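You operate a simulated robot arm through the tools that you are given. There is no shell and no other tool.

The job below is to be done with a simulated robot arm. You get a single attempt, and the scene is never put back.

## Task
Set the controls near the top of the work table. At the end: the white square tube from the top of the work table stands on top of the beige tape roll; the logger switch is switched on; the left tin lid is set to open; the line knob is turned to 2; the teal pad from the top of the work table stands on top of the brown small box (marked "Lot 26"); whatever was shut is shut again. Leave all else as you found it, and nothing knocked over.

Only the result counts: the job must be done as asked and must still hold three seconds after the hand-in. Knocking over, shifting, dropping, spilling or breaking anything else fails it. Lids that push on must go on centred and level and be pressed home; caps that screw on are set level and turned clockwise until they are tight.

## Robot
A 7-joint arm with a two-finger parallel gripper, fixed in place. Base frame: the origin is on the floor under the middle of its stand, x ahead of it, y to its left, z up; the work surface is at about z = 80. Lengths are in cm, angles in rad, forces in N, time in s.
With the tool pointing down near the work surface it reaches from about 10 to 66 cm from the base axis. Its first joint turns from -1.152 to 1.152 rad. Payload 1.57 kg.
Tool frame: the origin (TCP) lies between the finger pads and is the grasp point; the fingertips stand 3 cm ahead of it; z points along the fingers, y is the line along which they close. The gripper opens to 8 cm. The fingers are 1.7 cm wide and 1.2 cm thick; the gripper's body (4 by 8.2 cm) begins 8 cm behind the TCP.
Orientation is told as [roll, pitch, yaw] about the base's x, y, z axes, in that order, counted from this pose: with the fingers straight down and closing along the base's y, the tool's x points along the base's -x, its y along +y and its z along -z.

## Interface
- The arm moves only by the tool jog_arm. Its arguments are lists of equal length, an entry for each row: "dp": the shift along the tool's x, y, z in cm, a list of three; "turn": the turn, a rotation vector about the tool's x, y, z in rad, a list of three; "jaw": the finger opening in cm, from 0 to 8. In form: {"dp": [[x, y, z], ...], "turn": [[wx, wy, wz], ...], "jaw": [jaw, ...]}. A call has 1 to 20 rows; each row shifts and turns the commanded pose from where the row before left it, along the tool's axes as they then stand. Rows are played at 5 a second. More than 5 cm and 0.15 rad between two rows, or a gripper value outside its range, and nothing of the call is played. A pose out of reach is approached as far as the arm can. The call stops where the force on the tool passes 40 N (or 10 N more than at its start, if that is more) or the arm is blocked; 0.2 s more then pass. The fingers move at their own pace (about 7.2 cm/s each) and stop on an object; they squeeze with about 31 N. The grip force told is the motor's: it shows also when the fingers shut on nothing. Time passes only in rows, and 0.2 s behind the last, so rows that do not move let the fingers close. The reply holds the time, the measured pose of the TCP, the force on the tool along the base axes, the opening and the grip force, in the units named above and with some noise, with the torque about the TCP (base axes, N m) and any sound that the robot's microphone picked up, and new pictures: "views" is both (left out), scene, wrist or none.
- Cameras (640 x 400 px; columns grow to the right, rows downward): "scene" is fixed at [4.94, 41.67, 140.4]; the picture's right is [-0.80, -0.59, 0.00], its down [-0.41, 0.56, -0.72] and it looks along [0.43, -0.58, -0.69] (base axes); focal length 300 px, centre (320, 200). "wrist" rides on the gripper at [7.2, -0.7, -12.2] in the tool frame; the picture's right is [0.09, 1.00, 0.00], its down [-0.84, 0.08, -0.54] and it looks along [-0.54, 0.05, 0.84] (tool axes); focal length 238 px, centre (320, 200). There is no depth. A picture from a camera that has moved, and an enlarged one, comes with that camera's place and axes in the base frame and with its lens. The place of the scene camera against the robot may be out by one fixed shift of up to 2.5 cm in any direction.
- close_up(camera, box): a new picture of the part [left, top, right, bottom] of that camera's present view, enlarged. The clock stands still meanwhile.
- close_job(): hands the job in; it is judged then, once.

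Nothing tells you positions but the pictures and the camera data. Unless the task says otherwise, let go and move clear before handing in.

The tools are called after "Call:" by a JSON object that holds its "name" and its "arguments". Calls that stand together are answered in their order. jog_arm: Moves the arm, as the interface text tells. Its arguments: {"type":"object","properties":{"dp":{"type":"array"},"turn":{"type":"array"},"jaw":{"type":"array"},"views":{"type":"string","enum":["both","scene","wrist","none"]}},"required":["dp","turn","jaw"]} The other tools are called the same way: close_up (camera, box) takes an enlarged picture of a part of a camera's view; close_job () hands the job in.

At the start:

```text
t: 0.0
position: [47.84, -2.53, 112.67]
ee_rot: [-0.001, 0.0, 0.0]
ft_force: [-0.3, 0.1, -0.3]
moment: [-0.01, 0.0, -0.02]
width: 7.97
finger_force: 0.0
```

scene: 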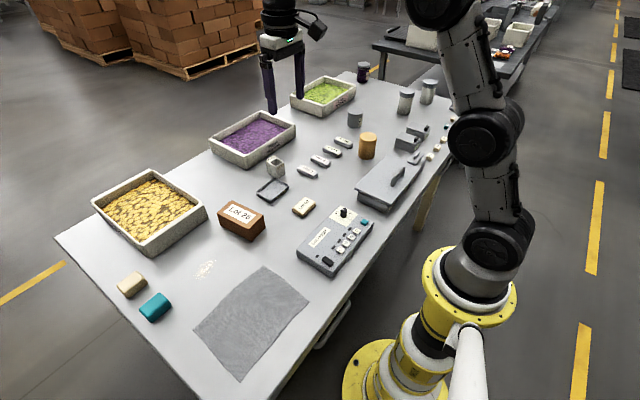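
wrist: 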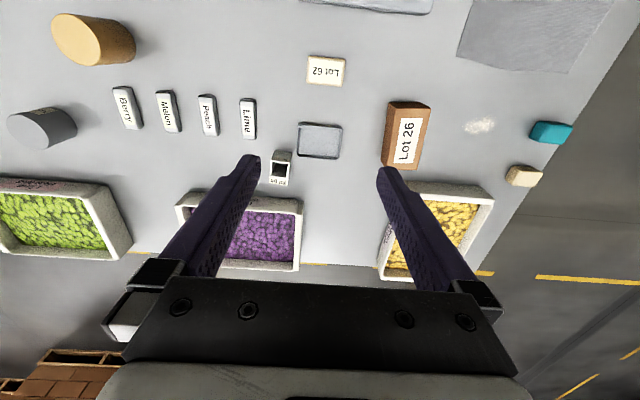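

I see a table with three bins, a small brown box "Lot 26", a teal pad, rolls, a control panel and a grey box with a lid. I'll enlarge parts of the views before moving.

Call:
{"name": "close_up", "arguments": {"camera": "scene", "box": [280, 190, 400, 280]}}

Call:
{"name": "close_up", "arguments": {"camera": "scene", "box": [340, 60, 480, 170]}}

Call:
{"name": "close_up", "arguments": {"camera": "scene", "box": [200, 130, 360, 250]}}

Call:
{"name": "close_up", "arguments": {"camera": "scene", "box": [340, 110, 460, 220]}}

Call:
{"name": "close_up", "arguments": {"camera": "wrist", "box": [220, 0, 460, 200]}}

```text
4.44 times, centred on (340, 235) of scene
camera zoom: at [4.94, 41.67, 140.4], right [-0.8, -0.59, 0.0], down [-0.41, 0.56, -0.72], along [0.43, -0.58, -0.69], focal length 1335 px, centre (231, 44)
```

zoom: 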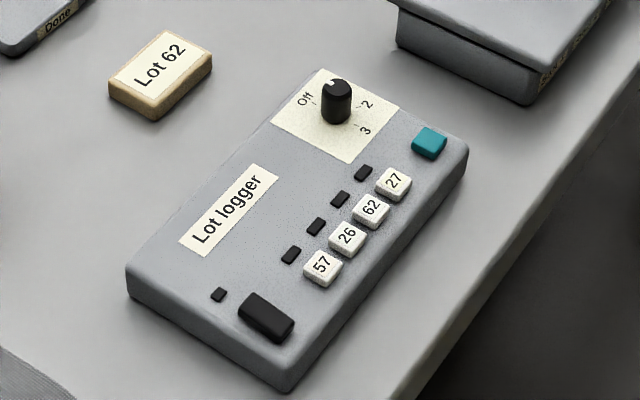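

```text
3.64 times, centred on (410, 115) of scene
camera zoom: at [4.94, 41.67, 140.4], right [-0.8, -0.59, 0.0], down [-0.41, 0.56, -0.72], along [0.43, -0.58, -0.69], focal length 1093 px, centre (-7, 509)
```

zoom: 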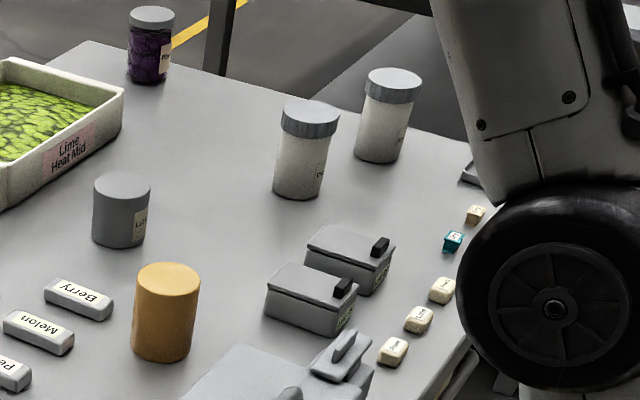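

```text
3.33 times, centred on (280, 190) of scene
camera zoom: at [4.94, 41.67, 140.4], right [-0.8, -0.59, 0.0], down [-0.41, 0.56, -0.72], along [0.43, -0.58, -0.69], focal length 1002 px, centre (453, 233)
```

zoom: 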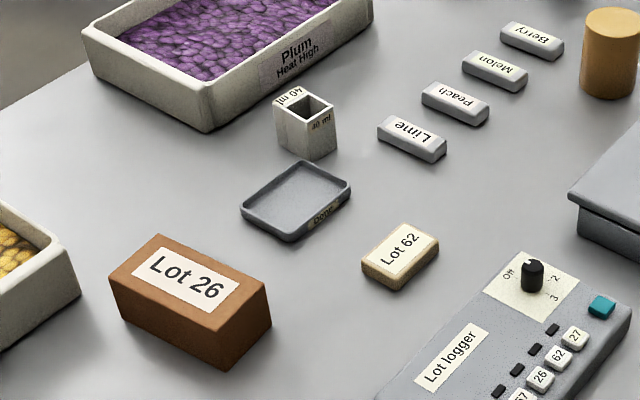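

```text
3.64 times, centred on (400, 165) of scene
camera zoom: at [4.94, 41.67, 140.4], right [-0.8, -0.59, 0.0], down [-0.41, 0.56, -0.72], along [0.43, -0.58, -0.69], focal length 1093 px, centre (29, 327)
```

zoom: 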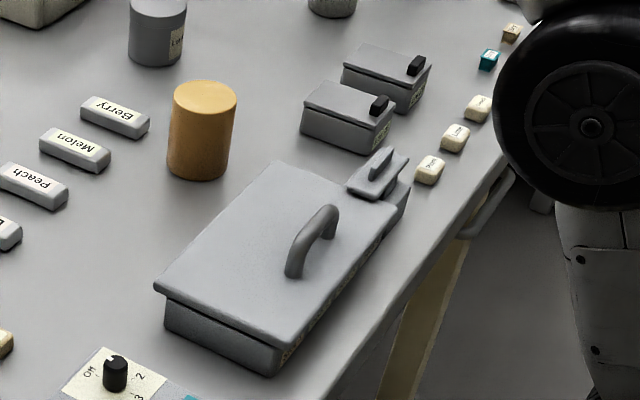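

```text
2.00 times, centred on (340, 100) of wrist
camera zoom: at [40.64, -3.29, 124.8], right [-0.09, 1.0, 0.0], down [0.84, 0.08, 0.54], along [0.54, 0.05, -0.84], focal length 477 px, centre (280, 400)
```

zoom: 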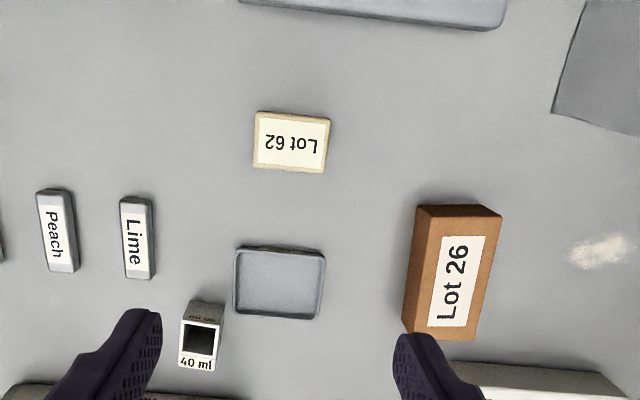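

The panel has a knob, a black rocker and buttons; two small tins sit to the far right. I'll enlarge more of the left side and the far end to find the tube and tape roll.

Call:
{"name": "close_up", "arguments": {"camera": "scene", "box": [90, 240, 230, 340]}}

Call:
{"name": "close_up", "arguments": {"camera": "scene", "box": [390, 110, 460, 170]}}

Call:
{"name": "close_up", "arguments": {"camera": "scene", "box": [370, 0, 560, 110]}}

Call:
{"name": "close_up", "arguments": {"camera": "scene", "box": [280, 280, 400, 360]}}

Call:
{"name": "close_up", "arguments": {"camera": "scene", "box": [310, 195, 380, 245]}}

Call:
{"name": "close_up", "arguments": {"camera": "wrist", "box": [440, 50, 640, 200]}}

```text
4.00 times, centred on (160, 290) of scene
camera zoom: at [4.94, 41.67, 140.4], right [-0.8, -0.59, 0.0], down [-0.41, 0.56, -0.72], along [0.43, -0.58, -0.69], focal length 1202 px, centre (960, -160)
```

zoom: 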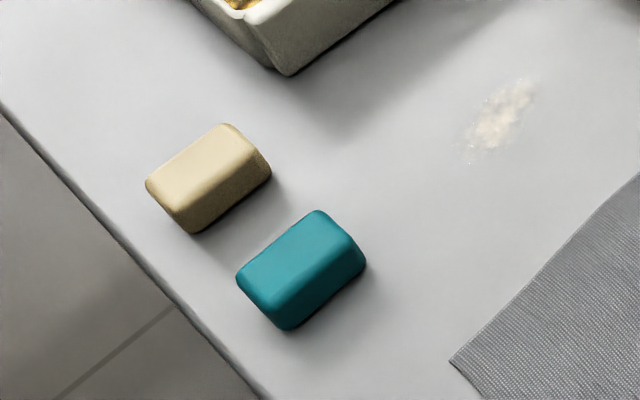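

```text
6.67 times, centred on (425, 140) of scene
camera zoom: at [4.94, 41.67, 140.4], right [-0.8, -0.59, 0.0], down [-0.41, 0.56, -0.72], along [0.43, -0.58, -0.69], focal length 2003 px, centre (-380, 600)
```

zoom: 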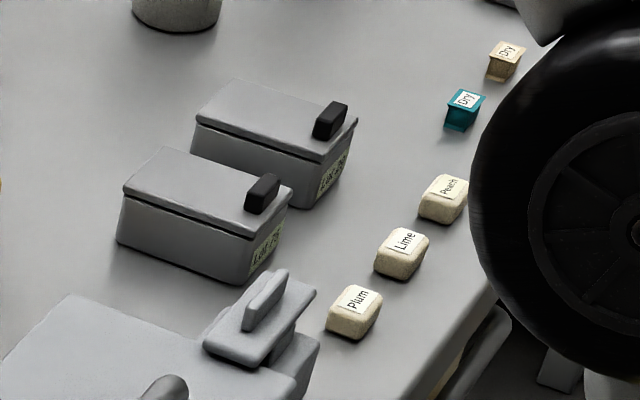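

```text
3.37 times, centred on (465, 55) of scene
camera zoom: at [4.94, 41.67, 140.4], right [-0.8, -0.59, 0.0], down [-0.41, 0.56, -0.72], along [0.43, -0.58, -0.69], focal length 1012 px, centre (-168, 688)
```

zoom: 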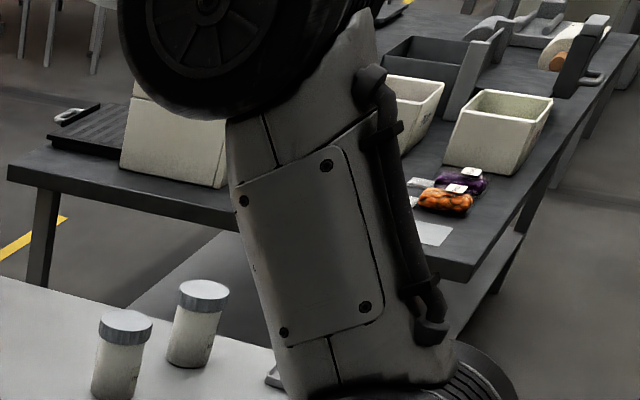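

```text
5.00 times, centred on (340, 320) of scene
camera zoom: at [4.94, 41.67, 140.4], right [-0.8, -0.59, 0.0], down [-0.41, 0.56, -0.72], along [0.43, -0.58, -0.69], focal length 1502 px, centre (220, -400)
```

zoom: 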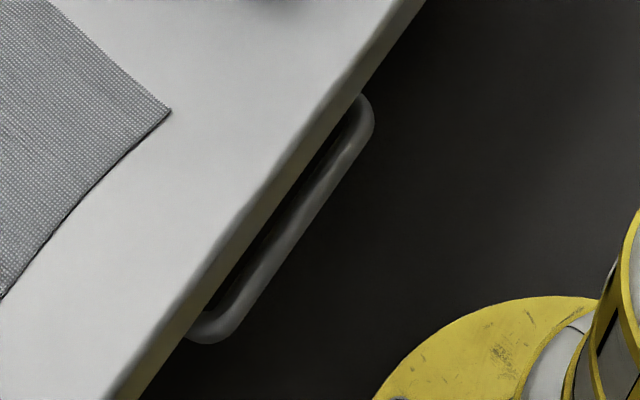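

```text
8.00 times, centred on (345, 220) of scene
camera zoom: at [4.94, 41.67, 140.4], right [-0.8, -0.59, 0.0], down [-0.41, 0.56, -0.72], along [0.43, -0.58, -0.69], focal length 2404 px, centre (120, 40)
```

zoom: 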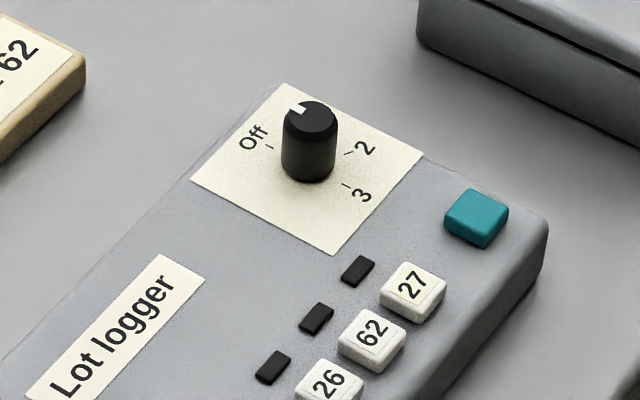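

```text
2.67 times, centred on (540, 125) of wrist
camera zoom: at [40.64, -3.29, 124.8], right [-0.09, 1.0, 0.0], down [0.84, 0.08, 0.54], along [0.54, 0.05, -0.84], focal length 636 px, centre (-267, 400)
```

zoom: 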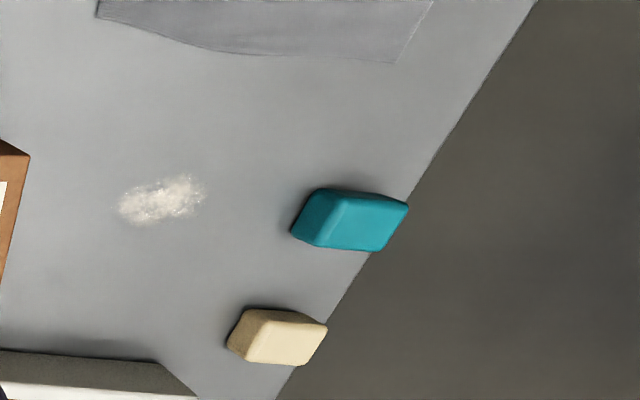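

The 40 ml square tube stands near (61,-10), the teal pad near (50,38), Lot 26 near (52,12) and the logger near (30,2). I'll swing the wrist camera over to the right side at a safe height to see the tins, rolls and hidden items.

Call:
{"name": "jog_arm", "arguments": {"dp": [[2.8, -4, 0], [2.8, -4, 0], [2.8, -4, 0], [2.8, -4, 0], [2.8, -4, 0], [2.8, -4, 0], [2.8, -4, 0], [2.8, -4, 0]], "turn": [[0, 0, 0], [0, 0, 0], [0, 0, 0], [0, 0, 0], [0, 0, 0], [0, 0, 0], [0, 0, 0], [0, 0, 0]], "jaw": [8, 8, 8, 8, 8, 8, 8, 8]}}

```text
t: 1.8
position: [25.1, -34.51, 112.94]
ee_rot: [0.0, 0.001, 0.0]
ft_force: [-0.8, 0.3, 0.1]
moment: [-0.02, -0.01, 0.0]
width: 8.0
finger_force: 0.0
camera wrist: at [17.96, -35.16, 124.95], right [-0.09, 1.0, 0.0], down [0.84, 0.08, 0.54], along [0.54, 0.05, -0.84], focal length 238 px, centre (320, 200)
```

scene: 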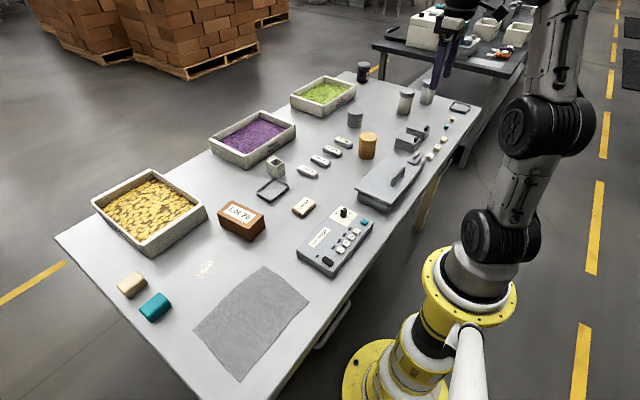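
wrist: 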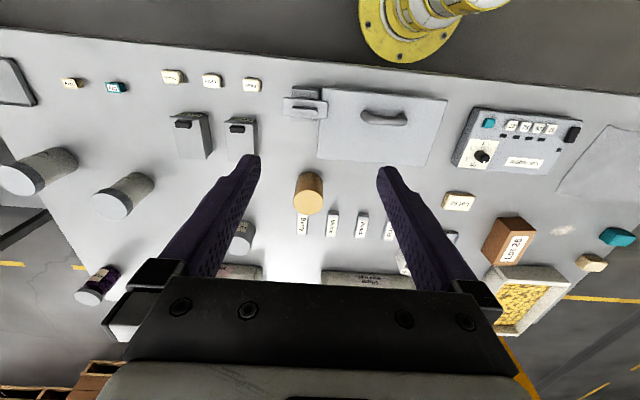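

Call:
{"name": "close_up", "arguments": {"camera": "scene", "box": [330, 60, 480, 160]}}

Call:
{"name": "close_up", "arguments": {"camera": "wrist", "box": [0, 40, 280, 215]}}

Call:
{"name": "close_up", "arguments": {"camera": "wrist", "box": [270, 70, 450, 185]}}

Call:
{"name": "close_up", "arguments": {"camera": "wrist", "box": [430, 90, 600, 200]}}

Call:
{"name": "close_up", "arguments": {"camera": "scene", "box": [410, 90, 480, 140]}}

```text
4.00 times, centred on (405, 110) of scene
camera zoom: at [4.94, 41.68, 140.4], right [-0.8, -0.59, 0.0], down [-0.41, 0.56, -0.72], along [0.43, -0.58, -0.69], focal length 1202 px, centre (-20, 560)
```

zoom: 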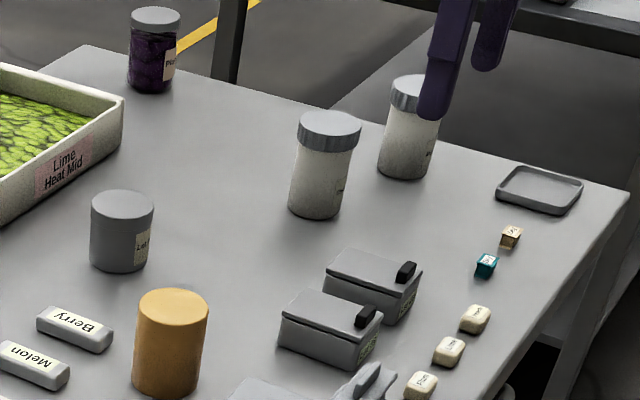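

```text
2.29 times, centred on (140, 128) of wrist
camera zoom: at [17.96, -35.16, 124.95], right [-0.09, 1.0, 0.0], down [0.84, 0.08, 0.54], along [0.54, 0.05, -0.84], focal length 545 px, centre (731, 366)
```

zoom: 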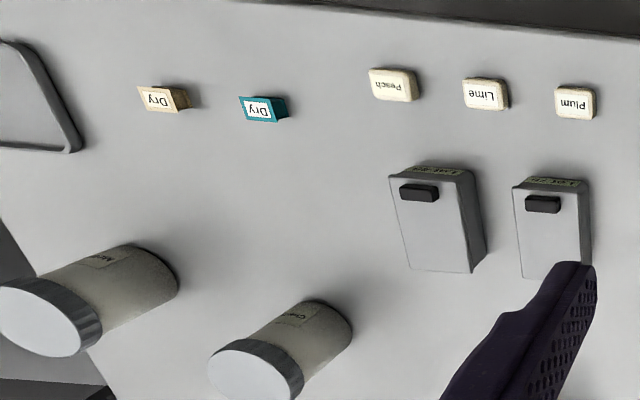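

```text
3.48 times, centred on (360, 128) of wrist
camera zoom: at [17.96, -35.16, 124.95], right [-0.09, 1.0, 0.0], down [0.84, 0.08, 0.54], along [0.54, 0.05, -0.84], focal length 829 px, centre (181, 452)
```

zoom: 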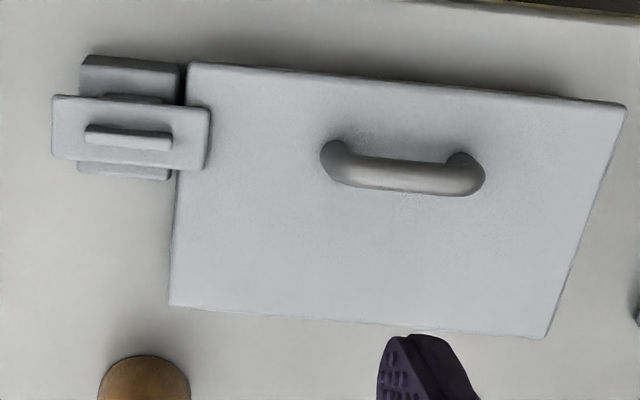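

```text
3.64 times, centred on (515, 145) of wrist
camera zoom: at [17.96, -35.16, 124.95], right [-0.09, 1.0, 0.0], down [0.84, 0.08, 0.54], along [0.54, 0.05, -0.84], focal length 867 px, centre (-389, 400)
```

zoom: 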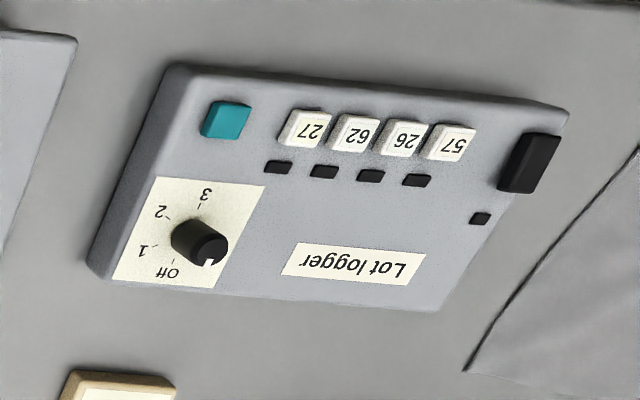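

```text
8.00 times, centred on (445, 115) of scene
camera zoom: at [4.94, 41.68, 140.4], right [-0.8, -0.59, 0.0], down [-0.41, 0.56, -0.72], along [0.43, -0.58, -0.69], focal length 2404 px, centre (-680, 880)
```

zoom: 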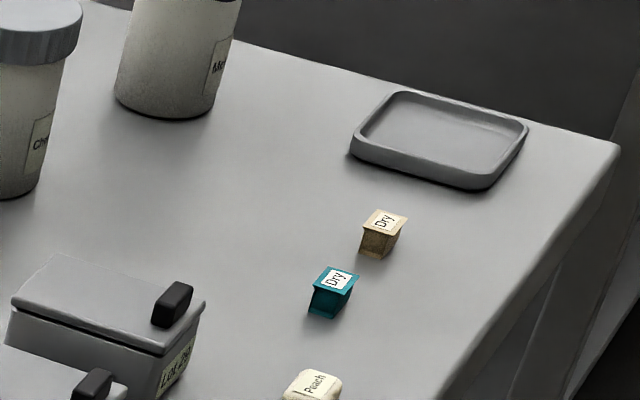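

The knob points at Off. I don't yet see an obvious tape roll, so I'll enlarge the ochre cylinder, the chest's latch and the drawer handles.

Call:
{"name": "close_up", "arguments": {"camera": "scene", "box": [345, 120, 395, 165]}}

Call:
{"name": "close_up", "arguments": {"camera": "wrist", "box": [280, 160, 350, 240]}}

Call:
{"name": "close_up", "arguments": {"camera": "scene", "box": [400, 140, 480, 200]}}

Call:
{"name": "close_up", "arguments": {"camera": "scene", "box": [350, 140, 430, 215]}}

Call:
{"name": "close_up", "arguments": {"camera": "scene", "box": [180, 270, 380, 400]}}

```text
8.89 times, centred on (370, 142) of scene
camera zoom: at [4.94, 41.68, 140.4], right [-0.8, -0.59, 0.0], down [-0.41, 0.56, -0.72], along [0.43, -0.58, -0.69], focal length 2671 px, centre (-124, 711)
```

zoom: 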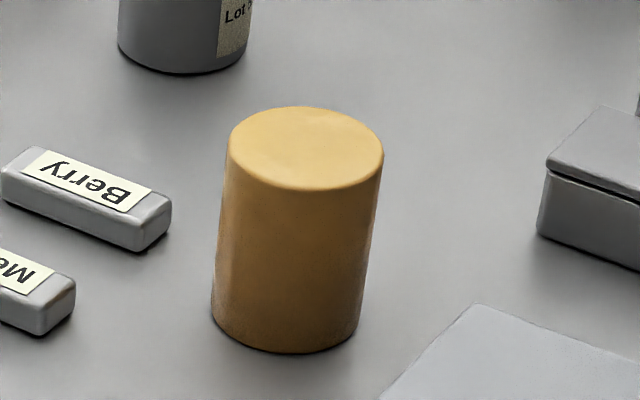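

```text
5.00 times, centred on (315, 200) of wrist
camera zoom: at [17.96, -35.16, 124.95], right [-0.09, 1.0, 0.0], down [0.84, 0.08, 0.54], along [0.54, 0.05, -0.84], focal length 1192 px, centre (345, 200)
```

zoom: 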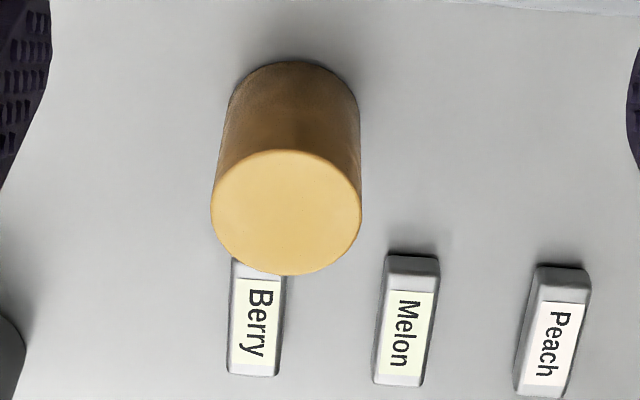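

```text
6.67 times, centred on (440, 170) of scene
camera zoom: at [4.94, 41.68, 140.4], right [-0.8, -0.59, 0.0], down [-0.41, 0.56, -0.72], along [0.43, -0.58, -0.69], focal length 2003 px, centre (-480, 400)
```

zoom: 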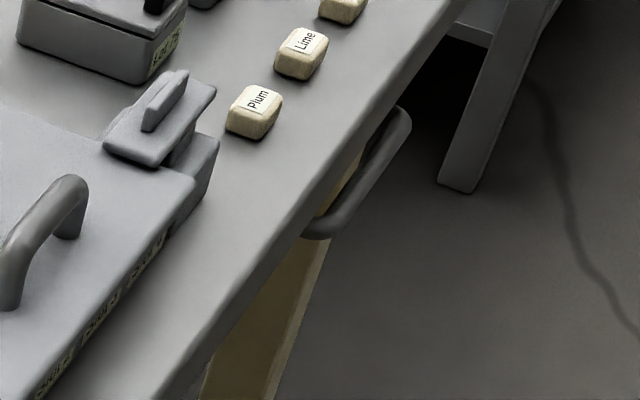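

```text
5.33 times, centred on (390, 178) of scene
camera zoom: at [4.94, 41.68, 140.4], right [-0.8, -0.59, 0.0], down [-0.41, 0.56, -0.72], along [0.43, -0.58, -0.69], focal length 1602 px, centre (-53, 320)
```

zoom: 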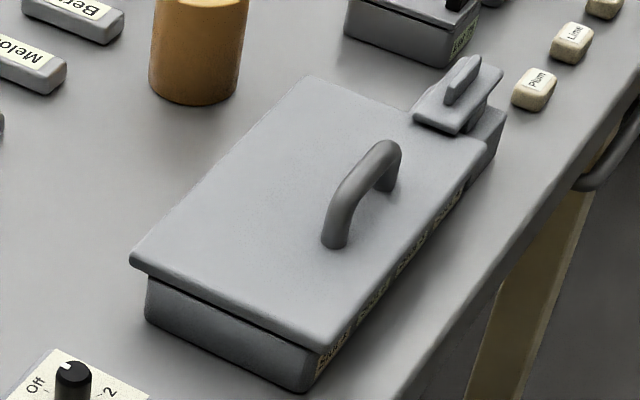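

```text
3.08 times, centred on (280, 335) of scene
camera zoom: at [4.94, 41.68, 140.4], right [-0.8, -0.59, 0.0], down [-0.41, 0.56, -0.72], along [0.43, -0.58, -0.69], focal length 924 px, centre (443, -215)
```

zoom: 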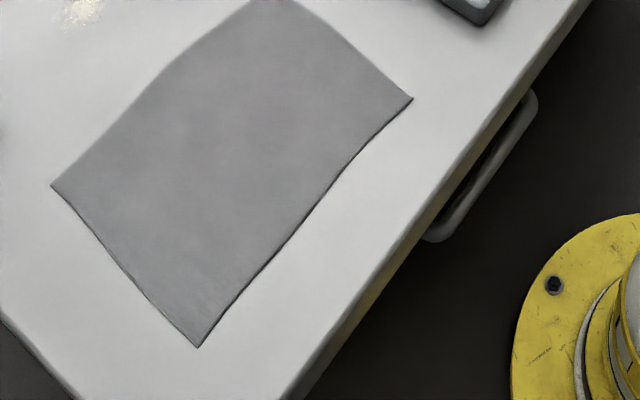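

The chest has labels along its front and a small turn-button over the lid edge; there appear to be two drawers under the table edge. I'll read the chest label, then look at the fronts.

Call:
{"name": "close_up", "arguments": {"camera": "scene", "box": [395, 165, 435, 215]}}

Call:
{"name": "close_up", "arguments": {"camera": "scene", "box": [395, 122, 435, 155]}}

Call:
{"name": "close_up", "arguments": {"camera": "wrist", "box": [160, 100, 270, 170]}}

```text
8.00 times, centred on (415, 190) of scene
camera zoom: at [4.94, 41.68, 140.4], right [-0.8, -0.59, 0.0], down [-0.41, 0.56, -0.72], along [0.43, -0.58, -0.69], focal length 2404 px, centre (-440, 280)
```

zoom: 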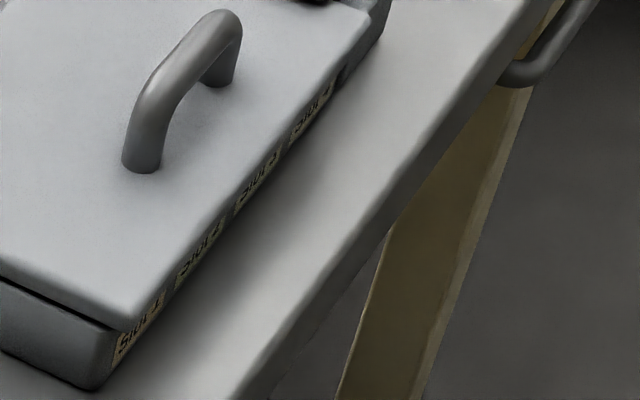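

```text
12.12 times, centred on (415, 138) of scene
camera zoom: at [4.94, 41.68, 140.4], right [-0.8, -0.59, 0.0], down [-0.41, 0.56, -0.72], along [0.43, -0.58, -0.69], focal length 3642 px, centre (-832, 946)
```

zoom: 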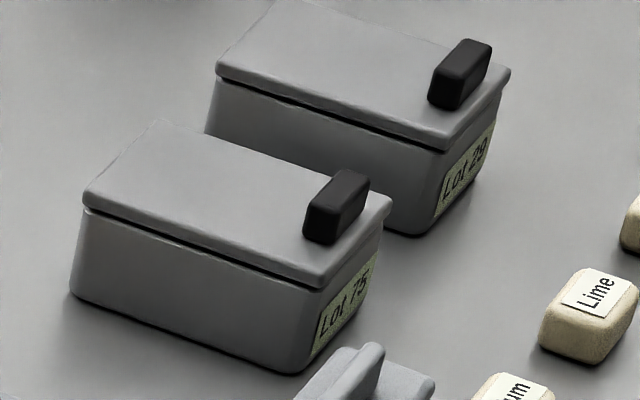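

```text
5.71 times, centred on (215, 135) of wrist
camera zoom: at [17.96, -35.16, 124.95], right [-0.09, 1.0, 0.0], down [0.84, 0.08, 0.54], along [0.54, 0.05, -0.84], focal length 1362 px, centre (920, 571)
```

zoom: 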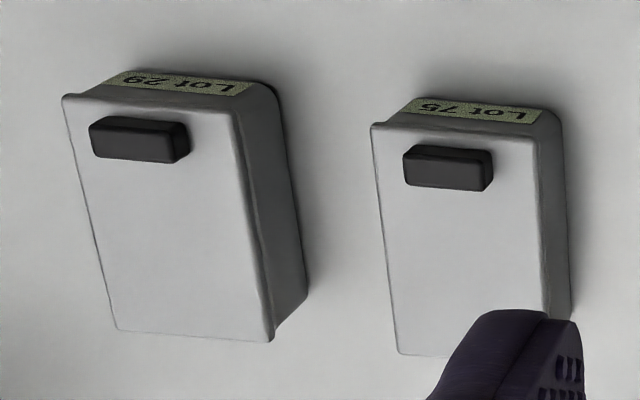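

The chest front reads "Slot 1…4" and the left tin is "Lot 75". The drawers sit under the near edge (x≈20), so I'll bring the wrist camera to the near edge on the left to look at the drawer front and the logger.

Call:
{"name": "jog_arm", "arguments": {"dp": [[0.84, 4.29, 1.5], [0.84, 4.29, 1.5], [0.84, 4.29, 1.5], [0.84, 4.29, 1.5], [0.84, 4.29, 1.5], [0.84, 4.29, 1.5], [0.84, 4.29, 1.5], [0.84, 4.29, 1.5], [0.84, 4.29, 1.5], [0.84, 4.29, 1.5], [0.84, 4.29, 1.5], [0.84, 4.29, 1.5], [0, 0, 0], [0, 0, 0]], "turn": [[0, 0, 0], [0, 0, 0], [0, 0, 0], [0, 0, 0], [0, 0, 0], [0, 0, 0], [0, 0, 0], [0, 0, 0], [0, 0, 0], [0, 0, 0], [0, 0, 0], [0, 0, 0], [0, -0.1, 0], [0, -0.1, 0]], "jaw": [8, 8, 8, 8, 8, 8, 8, 8, 8, 8, 8, 8, 8, 8]}}

```text
t: 4.8
position: [15.33, 16.88, 94.64]
ee_rot: [0.003, -0.202, 0.001]
ft_force: [-0.2, 0.0, -0.7]
moment: [0.02, 0.0, -0.01]
width: 8.01
finger_force: 0.0
camera wrist: at [5.85, 16.21, 105.15], right [-0.09, 1.0, -0.02], down [0.71, 0.08, 0.7], along [0.7, 0.05, -0.72], focal length 238 px, centre (320, 200)
```

scene: 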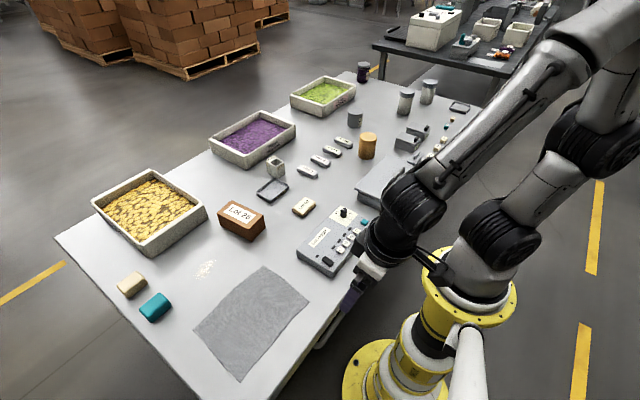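
wrist: 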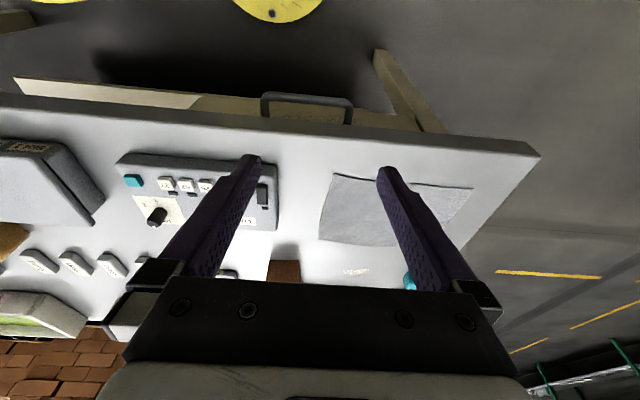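

Call:
{"name": "close_up", "arguments": {"camera": "wrist", "box": [150, 50, 470, 180]}}

Call:
{"name": "close_up", "arguments": {"camera": "wrist", "box": [0, 50, 280, 240]}}

```text
2.00 times, centred on (310, 115) of wrist
camera zoom: at [5.85, 16.21, 105.15], right [-0.09, 1.0, -0.02], down [0.71, 0.08, 0.7], along [0.7, 0.05, -0.72], focal length 477 px, centre (340, 370)
```

zoom: 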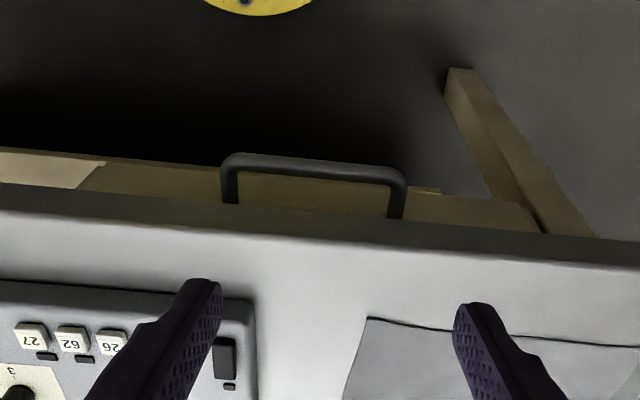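

```text
2.11 times, centred on (140, 145) of wrist
camera zoom: at [5.85, 16.21, 105.15], right [-0.09, 1.0, -0.02], down [0.71, 0.08, 0.7], along [0.7, 0.05, -0.72], focal length 502 px, centre (699, 316)
```

zoom: 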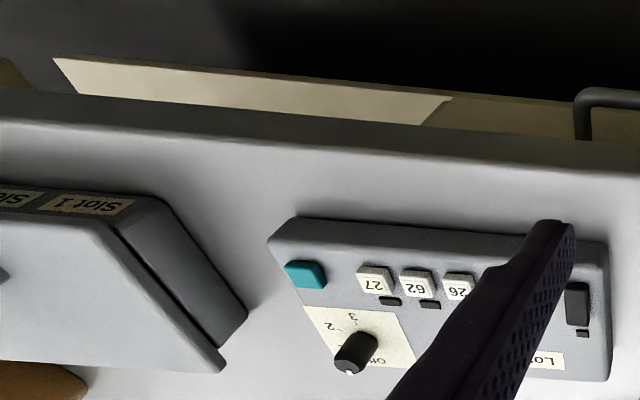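

The left drawer has a dark bar handle near (18,15,73). To pin down its height and the gap behind it, I'll lower and tilt the camera for a second angle.

Call:
{"name": "jog_arm", "arguments": {"dp": [[1.6, 0, 3.0], [1.6, 0, 3.0], [1.6, 0, 3.0], [0, 0, 0], [0, 0, 0]], "turn": [[0, 0, 0], [0, 0, 0], [0, 0, 0], [0, -0.15, 0], [0, -0.15, 0]], "jaw": [8, 8, 8, 8, 8]}}

```text
t: 6.0
position: [17.65, 14.27, 84.92]
ee_rot: [0.001, -0.501, 0.0]
ft_force: [-0.6, 0.3, 1.1]
moment: [0.0, 0.0, 0.01]
width: 8.01
finger_force: 0.2
out of reach, approached as far as the arm can: row 4, 5
camera wrist: at [5.53, 13.55, 92.07], right [-0.08, 1.0, -0.04], down [0.47, 0.08, 0.88], along [0.88, 0.05, -0.48], focal length 238 px, centre (320, 200)
```

scene: 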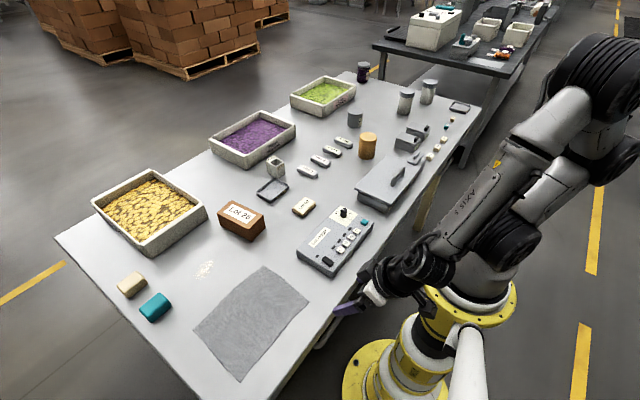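
wrist: 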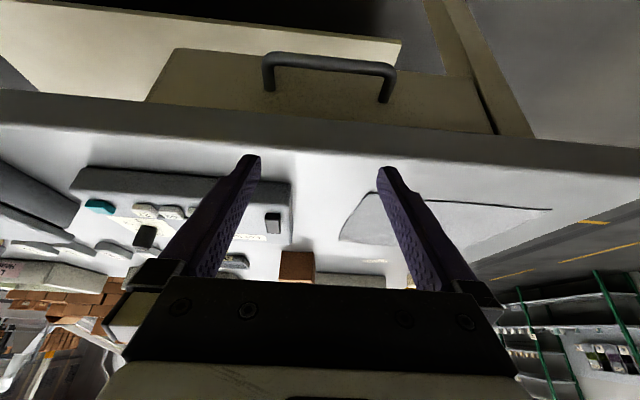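

Call:
{"name": "close_up", "arguments": {"camera": "wrist", "box": [140, 30, 500, 170]}}

Call:
{"name": "close_up", "arguments": {"camera": "wrist", "box": [0, 0, 420, 130]}}

```text
1.78 times, centred on (320, 100) of wrist
camera zoom: at [5.53, 13.55, 92.07], right [-0.08, 1.0, -0.04], down [0.47, 0.08, 0.88], along [0.88, 0.05, -0.48], focal length 424 px, centre (320, 378)
```

zoom: 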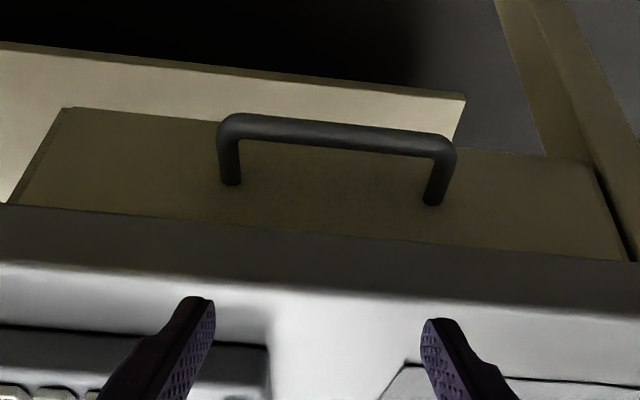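

```text
1.52 times, centred on (210, 65) of wrist
camera zoom: at [5.53, 13.55, 92.07], right [-0.08, 1.0, -0.04], down [0.47, 0.08, 0.88], along [0.88, 0.05, -0.48], focal length 363 px, centre (488, 406)
```

zoom: 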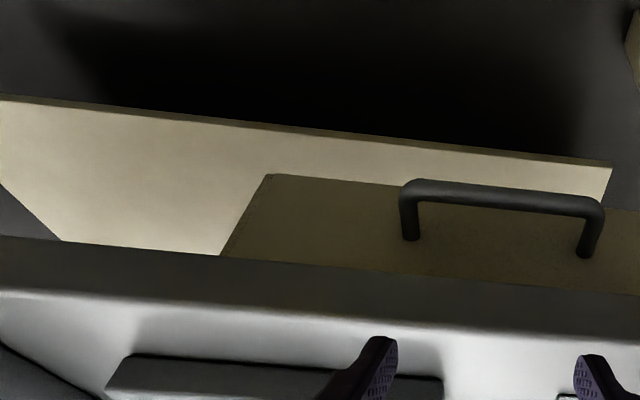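

The drawer handle sits recessed at about (21,15,67) under the slab, barely reachable, and the other drawer is out of reach. So I'll go back up and inspect the chest with its turn-button, which could hold the tape roll.

Call:
{"name": "jog_arm", "arguments": {"dp": [[-2.3, 0, -4.2], [-2.3, 0, -4.2], [-2.3, 0, -4.2], [0, 0, 0], [0, 0, 0], [0, 0, 0], [0, 0, 0]], "turn": [[0, 0, 0], [0, 0, 0], [0, 0, 0], [0, 0.15, 0], [0, 0.15, 0], [0, 0.15, 0], [0, 0.05, 0]], "jaw": [8, 8, 8, 8, 8, 8, 8], "views": "none"}}

```text
t: 7.6
position: [17.8, 14.3, 99.24]
ee_rot: [0.0, 0.003, -0.001]
ft_force: [-0.2, 0.4, 0.3]
moment: [0.02, 0.01, 0.0]
width: 8.01
finger_force: 0.0
```

Call:
{"name": "jog_arm", "arguments": {"dp": [[-0.2, -4.4, -0.3], [-0.2, -4.4, -0.3], [-0.2, -4.4, -0.3], [-0.2, -4.4, -0.3], [-0.2, -4.4, -0.3], [-0.2, -4.4, -0.3], [-0.2, -4.4, -0.3], [-0.2, -4.4, -0.3], [-0.2, -4.4, -0.3], [-0.2, -4.4, -0.3]], "turn": [[0, 0, 0], [0, 0, 0], [0, 0, 0], [0, 0, 0], [0, 0, 0], [0, 0, 0], [0, 0, 0], [0, 0, 0], [0, 0, 0], [0, 0, 0]], "jaw": [8, 8, 8, 8, 8, 8, 8, 8, 8, 8]}}

```text
t: 9.8
position: [19.57, -29.61, 102.43]
ee_rot: [0.001, 0.001, -0.001]
ft_force: [0.5, 0.0, -0.6]
moment: [-0.02, -0.03, -0.03]
width: 7.99
finger_force: 0.0
camera wrist: at [12.44, -30.46, 114.53], right [-0.09, 1.0, 0.0], down [0.84, 0.08, 0.54], along [0.54, 0.05, -0.84], focal length 238 px, centre (320, 200)
```

scene: 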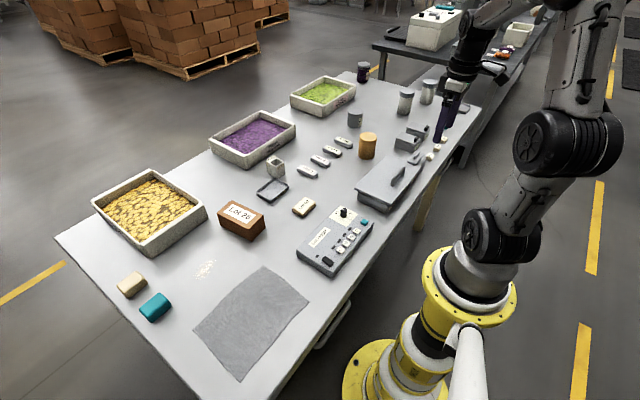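
wrist: 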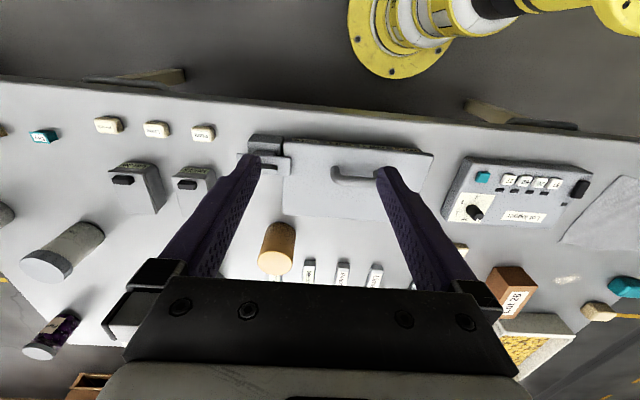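

Call:
{"name": "close_up", "arguments": {"camera": "wrist", "box": [225, 120, 305, 180]}}

Call:
{"name": "close_up", "arguments": {"camera": "wrist", "box": [240, 120, 450, 230]}}

Call:
{"name": "close_up", "arguments": {"camera": "wrist", "box": [435, 140, 605, 240]}}

Call:
{"name": "close_up", "arguments": {"camera": "wrist", "box": [80, 100, 240, 220]}}

```text
6.67 times, centred on (265, 150) of wrist
camera zoom: at [12.44, -30.46, 114.53], right [-0.09, 1.0, 0.0], down [0.84, 0.08, 0.54], along [0.54, 0.05, -0.84], focal length 1589 px, centre (687, 533)
```

zoom: 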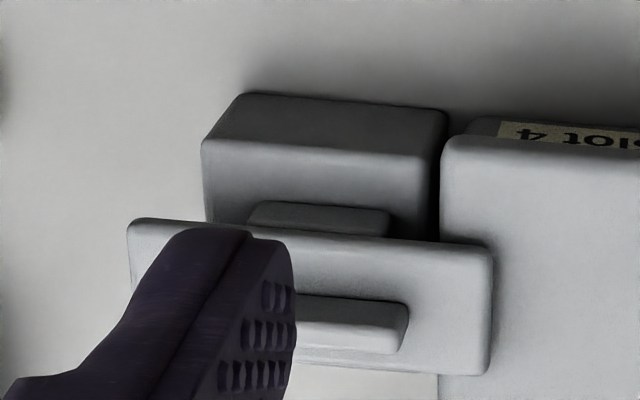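

```text
3.05 times, centred on (345, 175) of wrist
camera zoom: at [12.44, -30.46, 114.53], right [-0.09, 1.0, 0.0], down [0.84, 0.08, 0.54], along [0.54, 0.05, -0.84], focal length 726 px, centre (244, 276)
```

zoom: 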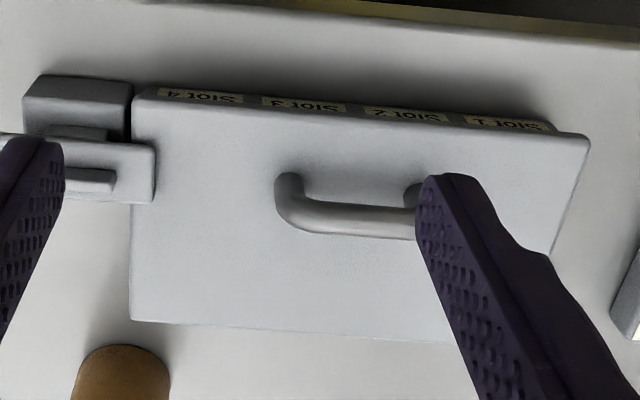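

```text
3.76 times, centred on (520, 190) of wrist
camera zoom: at [12.44, -30.46, 114.53], right [-0.09, 1.0, 0.0], down [0.84, 0.08, 0.54], along [0.54, 0.05, -0.84], focal length 897 px, centre (-433, 238)
```

zoom: 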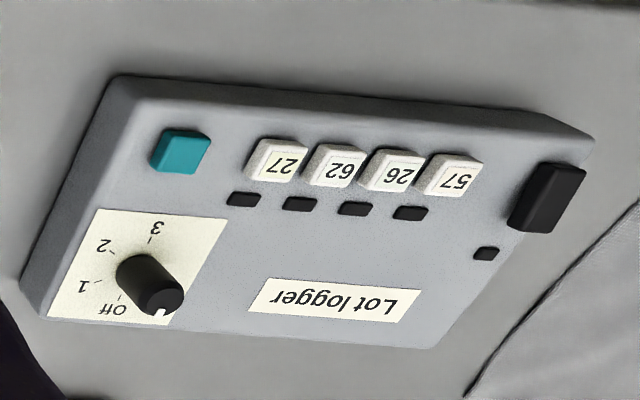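

```text
3.33 times, centred on (160, 160) of wrist
camera zoom: at [12.44, -30.46, 114.53], right [-0.09, 1.0, 0.0], down [0.84, 0.08, 0.54], along [0.54, 0.05, -0.84], focal length 794 px, centre (853, 333)
```

zoom: 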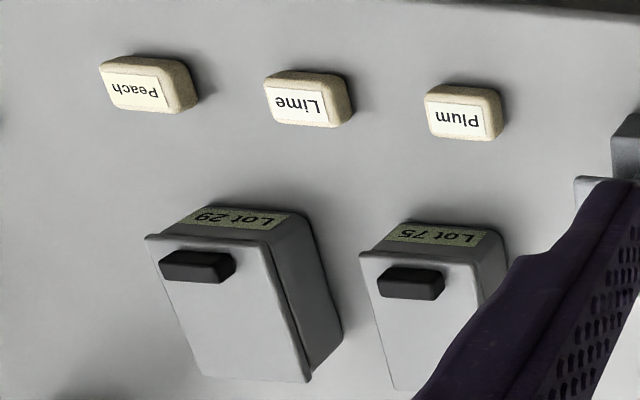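

The lid is shallow (top near z≈83.5), so the tube would not fit inside it on a roll. I'll settle that later; next I look at the logger's knob and rocker from closer up.

Call:
{"name": "jog_arm", "arguments": {"dp": [[-0.35, 4.23, 1.35], [-0.35, 4.23, 1.35], [-0.35, 4.23, 1.35], [-0.35, 4.23, 1.35], [-0.35, 4.23, 1.35], [-0.35, 4.23, 1.35], [-0.35, 4.23, 1.35]], "turn": [[0, 0, 0], [0, 0, 0], [0, 0, 0], [0, 0, 0], [0, 0, 0], [0, 0, 0], [0, 0, 0]], "jaw": [8, 8, 8, 8, 8, 8, 8], "views": "wrist"}}

Call:
{"name": "close_up", "arguments": {"camera": "wrist", "box": [180, 60, 480, 240]}}

```text
t: 11.4
position: [21.76, -0.14, 92.9]
ee_rot: [-0.001, 0.001, -0.002]
ft_force: [-0.2, -0.1, -0.2]
moment: [-0.01, -0.01, -0.02]
width: 8.04
finger_force: 0.0
camera wrist: at [14.69, -0.85, 104.95], right [-0.09, 1.0, 0.0], down [0.84, 0.08, 0.54], along [0.54, 0.05, -0.84], focal length 238 px, centre (320, 200)
```

wrist: 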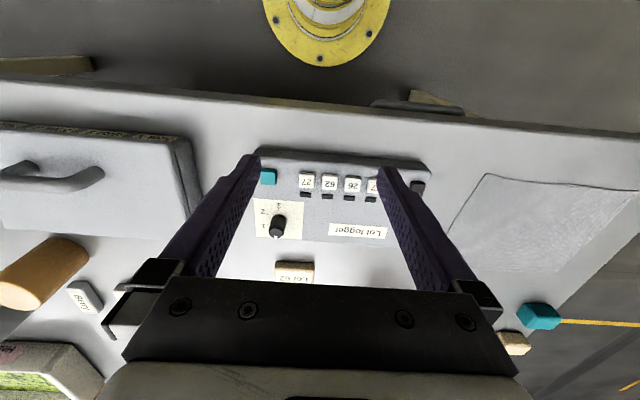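

```text
2.13 times, centred on (330, 150) of wrist
camera zoom: at [14.69, -0.85, 104.95], right [-0.09, 1.0, 0.0], down [0.84, 0.08, 0.54], along [0.54, 0.05, -0.84], focal length 508 px, centre (299, 307)
```

zoom: 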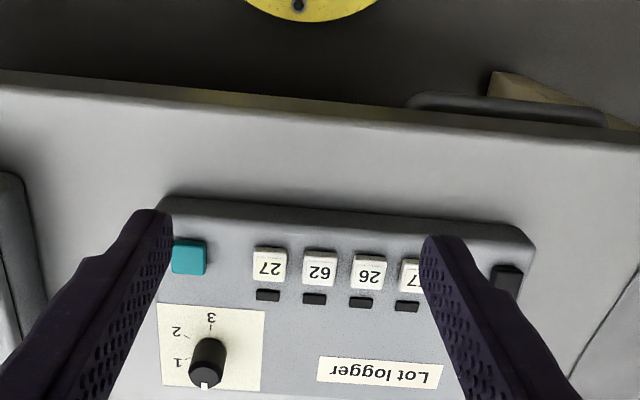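

Knob top sits about (32.2,-4.0,85.1), panel top z≈82.8, rocker about (26.6,10.6). I'll look at the rocker between the open fingers from closer.

Call:
{"name": "jog_arm", "arguments": {"dp": [[0.45, 3.5, 1.2], [0.45, 3.5, 1.2], [0.45, 3.5, 1.2], [0.45, 3.5, 1.2]], "turn": [[0, 0, 0], [0, 0, 0], [0, 0, 0], [0, 0, 0]], "jaw": [8, 8, 8, 8], "views": "wrist"}}

Call:
{"name": "close_up", "arguments": {"camera": "wrist", "box": [240, 180, 330, 260]}}

```text
t: 12.4
position: [20.17, 14.03, 88.02]
ee_rot: [0.0, -0.001, -0.002]
ft_force: [-0.3, 0.9, 0.3]
moment: [0.01, -0.02, 0.01]
width: 8.01
finger_force: 0.2
camera wrist: at [12.97, 13.25, 100.19], right [-0.09, 1.0, 0.0], down [0.84, 0.08, 0.54], along [0.54, 0.05, -0.84], focal length 238 px, centre (320, 200)
```

wrist: 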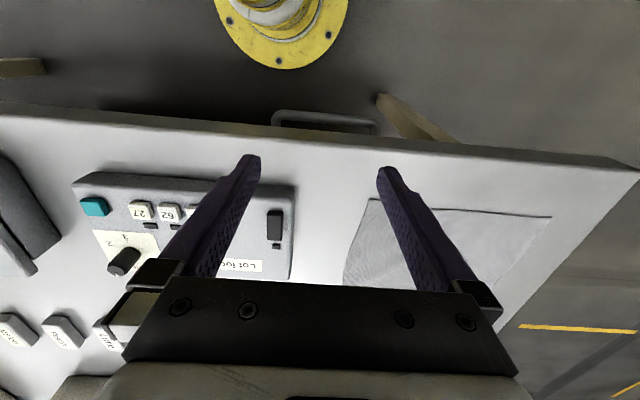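

```text
5.00 times, centred on (285, 220) of wrist
camera zoom: at [12.97, 13.25, 100.19], right [-0.09, 1.0, 0.0], down [0.84, 0.08, 0.54], along [0.54, 0.05, -0.84], focal length 1192 px, centre (495, 100)
```

zoom: 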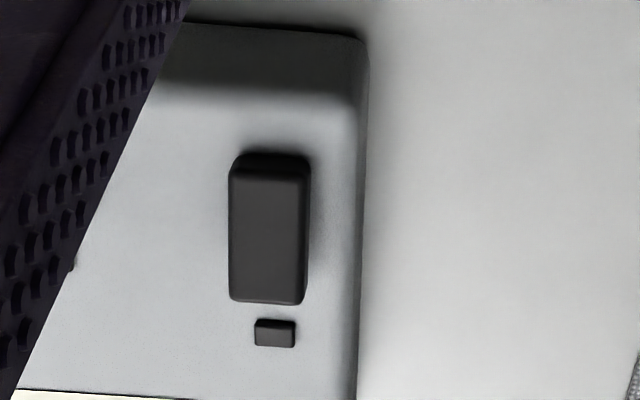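

The rocker runs along x from 25.3 to 28.7 at y≈10.5, with its near end looking raised and a dark indicator beyond it. I'll close the fingers and hover over the near end.

Call:
{"name": "jog_arm", "arguments": {"dp": [[0, 0, -3], [-2.8, -1.75, 0], [-2.8, -1.8, 0], [0, 0, 0], [0, 0, 0]], "turn": [[0, 0, 0], [0, 0, 0], [0, 0, 0], [0, 0, 0], [0, 0, 0]], "jaw": [0, 0, 0, 0, 0]}}

Call:
{"name": "close_up", "arguments": {"camera": "wrist", "box": [240, 130, 400, 230]}}

Call:
{"name": "close_up", "arguments": {"camera": "scene", "box": [290, 210, 390, 280]}}

```text
t: 13.6
position: [25.91, 10.39, 91.04]
ee_rot: [-0.001, 0.0, -0.001]
ft_force: [-0.3, 0.5, -0.1]
moment: [0.02, 0.0, -0.04]
width: 0.0
finger_force: 20.7
camera wrist: at [18.66, 9.6, 103.24], right [-0.09, 1.0, 0.0], down [0.84, 0.08, 0.54], along [0.54, 0.05, -0.84], focal length 238 px, centre (320, 200)
```

scene: 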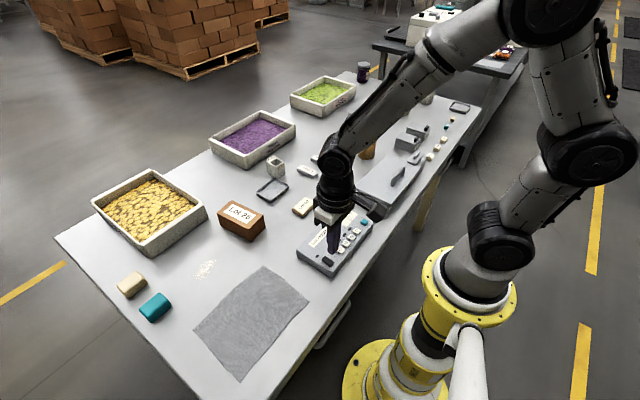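
wrist: 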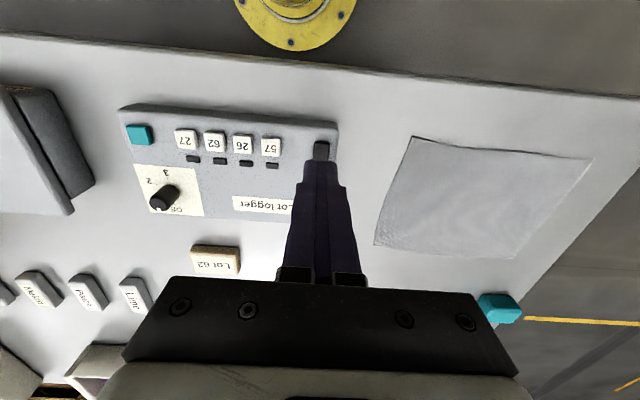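

```text
4.00 times, centred on (320, 180) of wrist
camera zoom: at [18.66, 9.6, 103.24], right [-0.09, 1.0, 0.0], down [0.84, 0.08, 0.54], along [0.54, 0.05, -0.84], focal length 953 px, centre (320, 280)
```

zoom: 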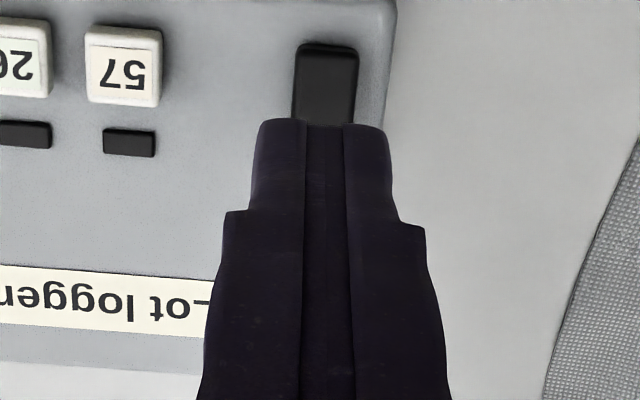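

```text
5.71 times, centred on (340, 245) of scene
camera zoom: at [4.94, 41.67, 140.4], right [-0.8, -0.59, 0.0], down [-0.41, 0.56, -0.72], along [0.43, -0.58, -0.69], focal length 1717 px, centre (206, -57)
```

zoom: 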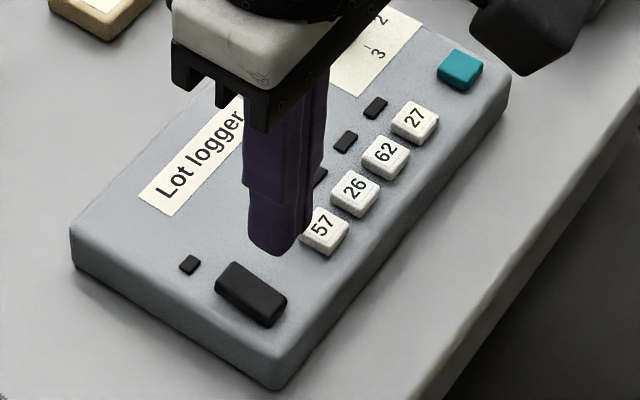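

Call:
{"name": "jog_arm", "arguments": {"dp": [[0.3, 0, 2], [0, 0, 1.5], [0, 0, 0.3], [0, 0, 0.3]], "turn": [[0, 0, 0], [0, 0, 0], [0, 0, 0], [0, 0, 0]], "jaw": [0, 0, 0, 0], "views": "none"}}

```text
t: 14.6
position: [25.57, 10.37, 86.91]
ee_rot: [0.0, 0.001, -0.001]
ft_force: [0.8, -0.5, -0.6]
moment: [0.0, -0.01, 0.0]
width: 0.0
finger_force: 21.2
```

Call:
{"name": "jog_arm", "arguments": {"dp": [[0, 0, 0.2], [0, 0, 0.2]], "turn": [[0, 0, 0], [0, 0, 0]], "jaw": [0, 0]}}

Call:
{"name": "close_up", "arguments": {"camera": "scene", "box": [290, 210, 390, 280]}}

```text
t: 15.3
position: [25.52, 10.35, 86.66]
ee_rot: [0.0, -0.002, 0.002]
ft_force: [-2.7, -1.0, 6.3]
moment: [-0.03, 0.06, -0.04]
width: 0.0
finger_force: 21.2
stopped in row 2: the force on the tool passed its limit at 44 N (the readings are from after the stop); the commanded pose is now the measured one
camera wrist: at [18.42, 9.58, 98.86], right [-0.09, 1.0, 0.0], down [0.84, 0.08, 0.54], along [0.54, 0.05, -0.84], focal length 238 px, centre (320, 200)
```

scene: 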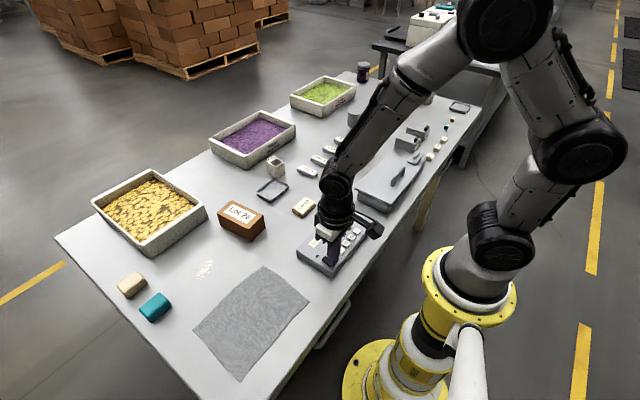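
wrist: 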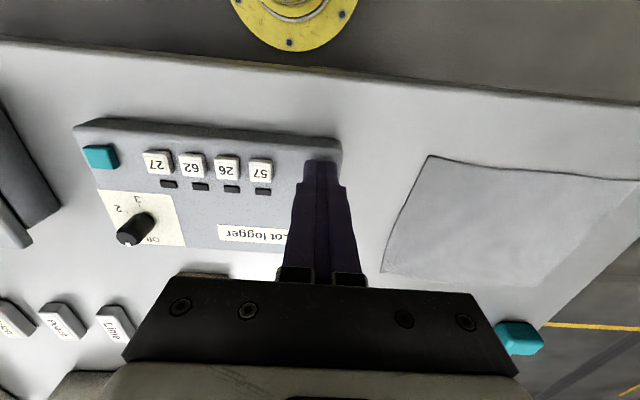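

```text
5.71 times, centred on (340, 245) of scene
camera zoom: at [4.93, 41.67, 140.4], right [-0.8, -0.59, 0.0], down [-0.41, 0.56, -0.72], along [0.43, -0.58, -0.69], focal length 1717 px, centre (206, -57)
```

zoom: 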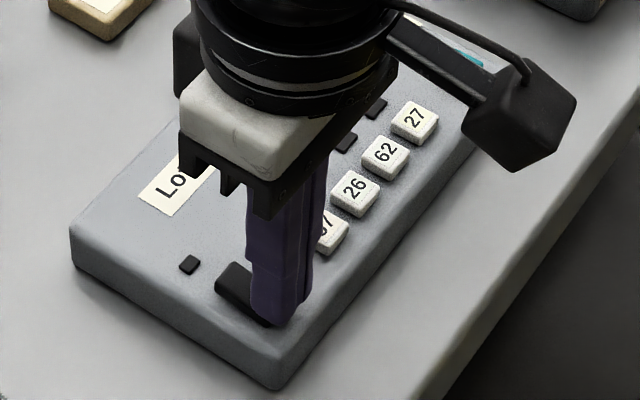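

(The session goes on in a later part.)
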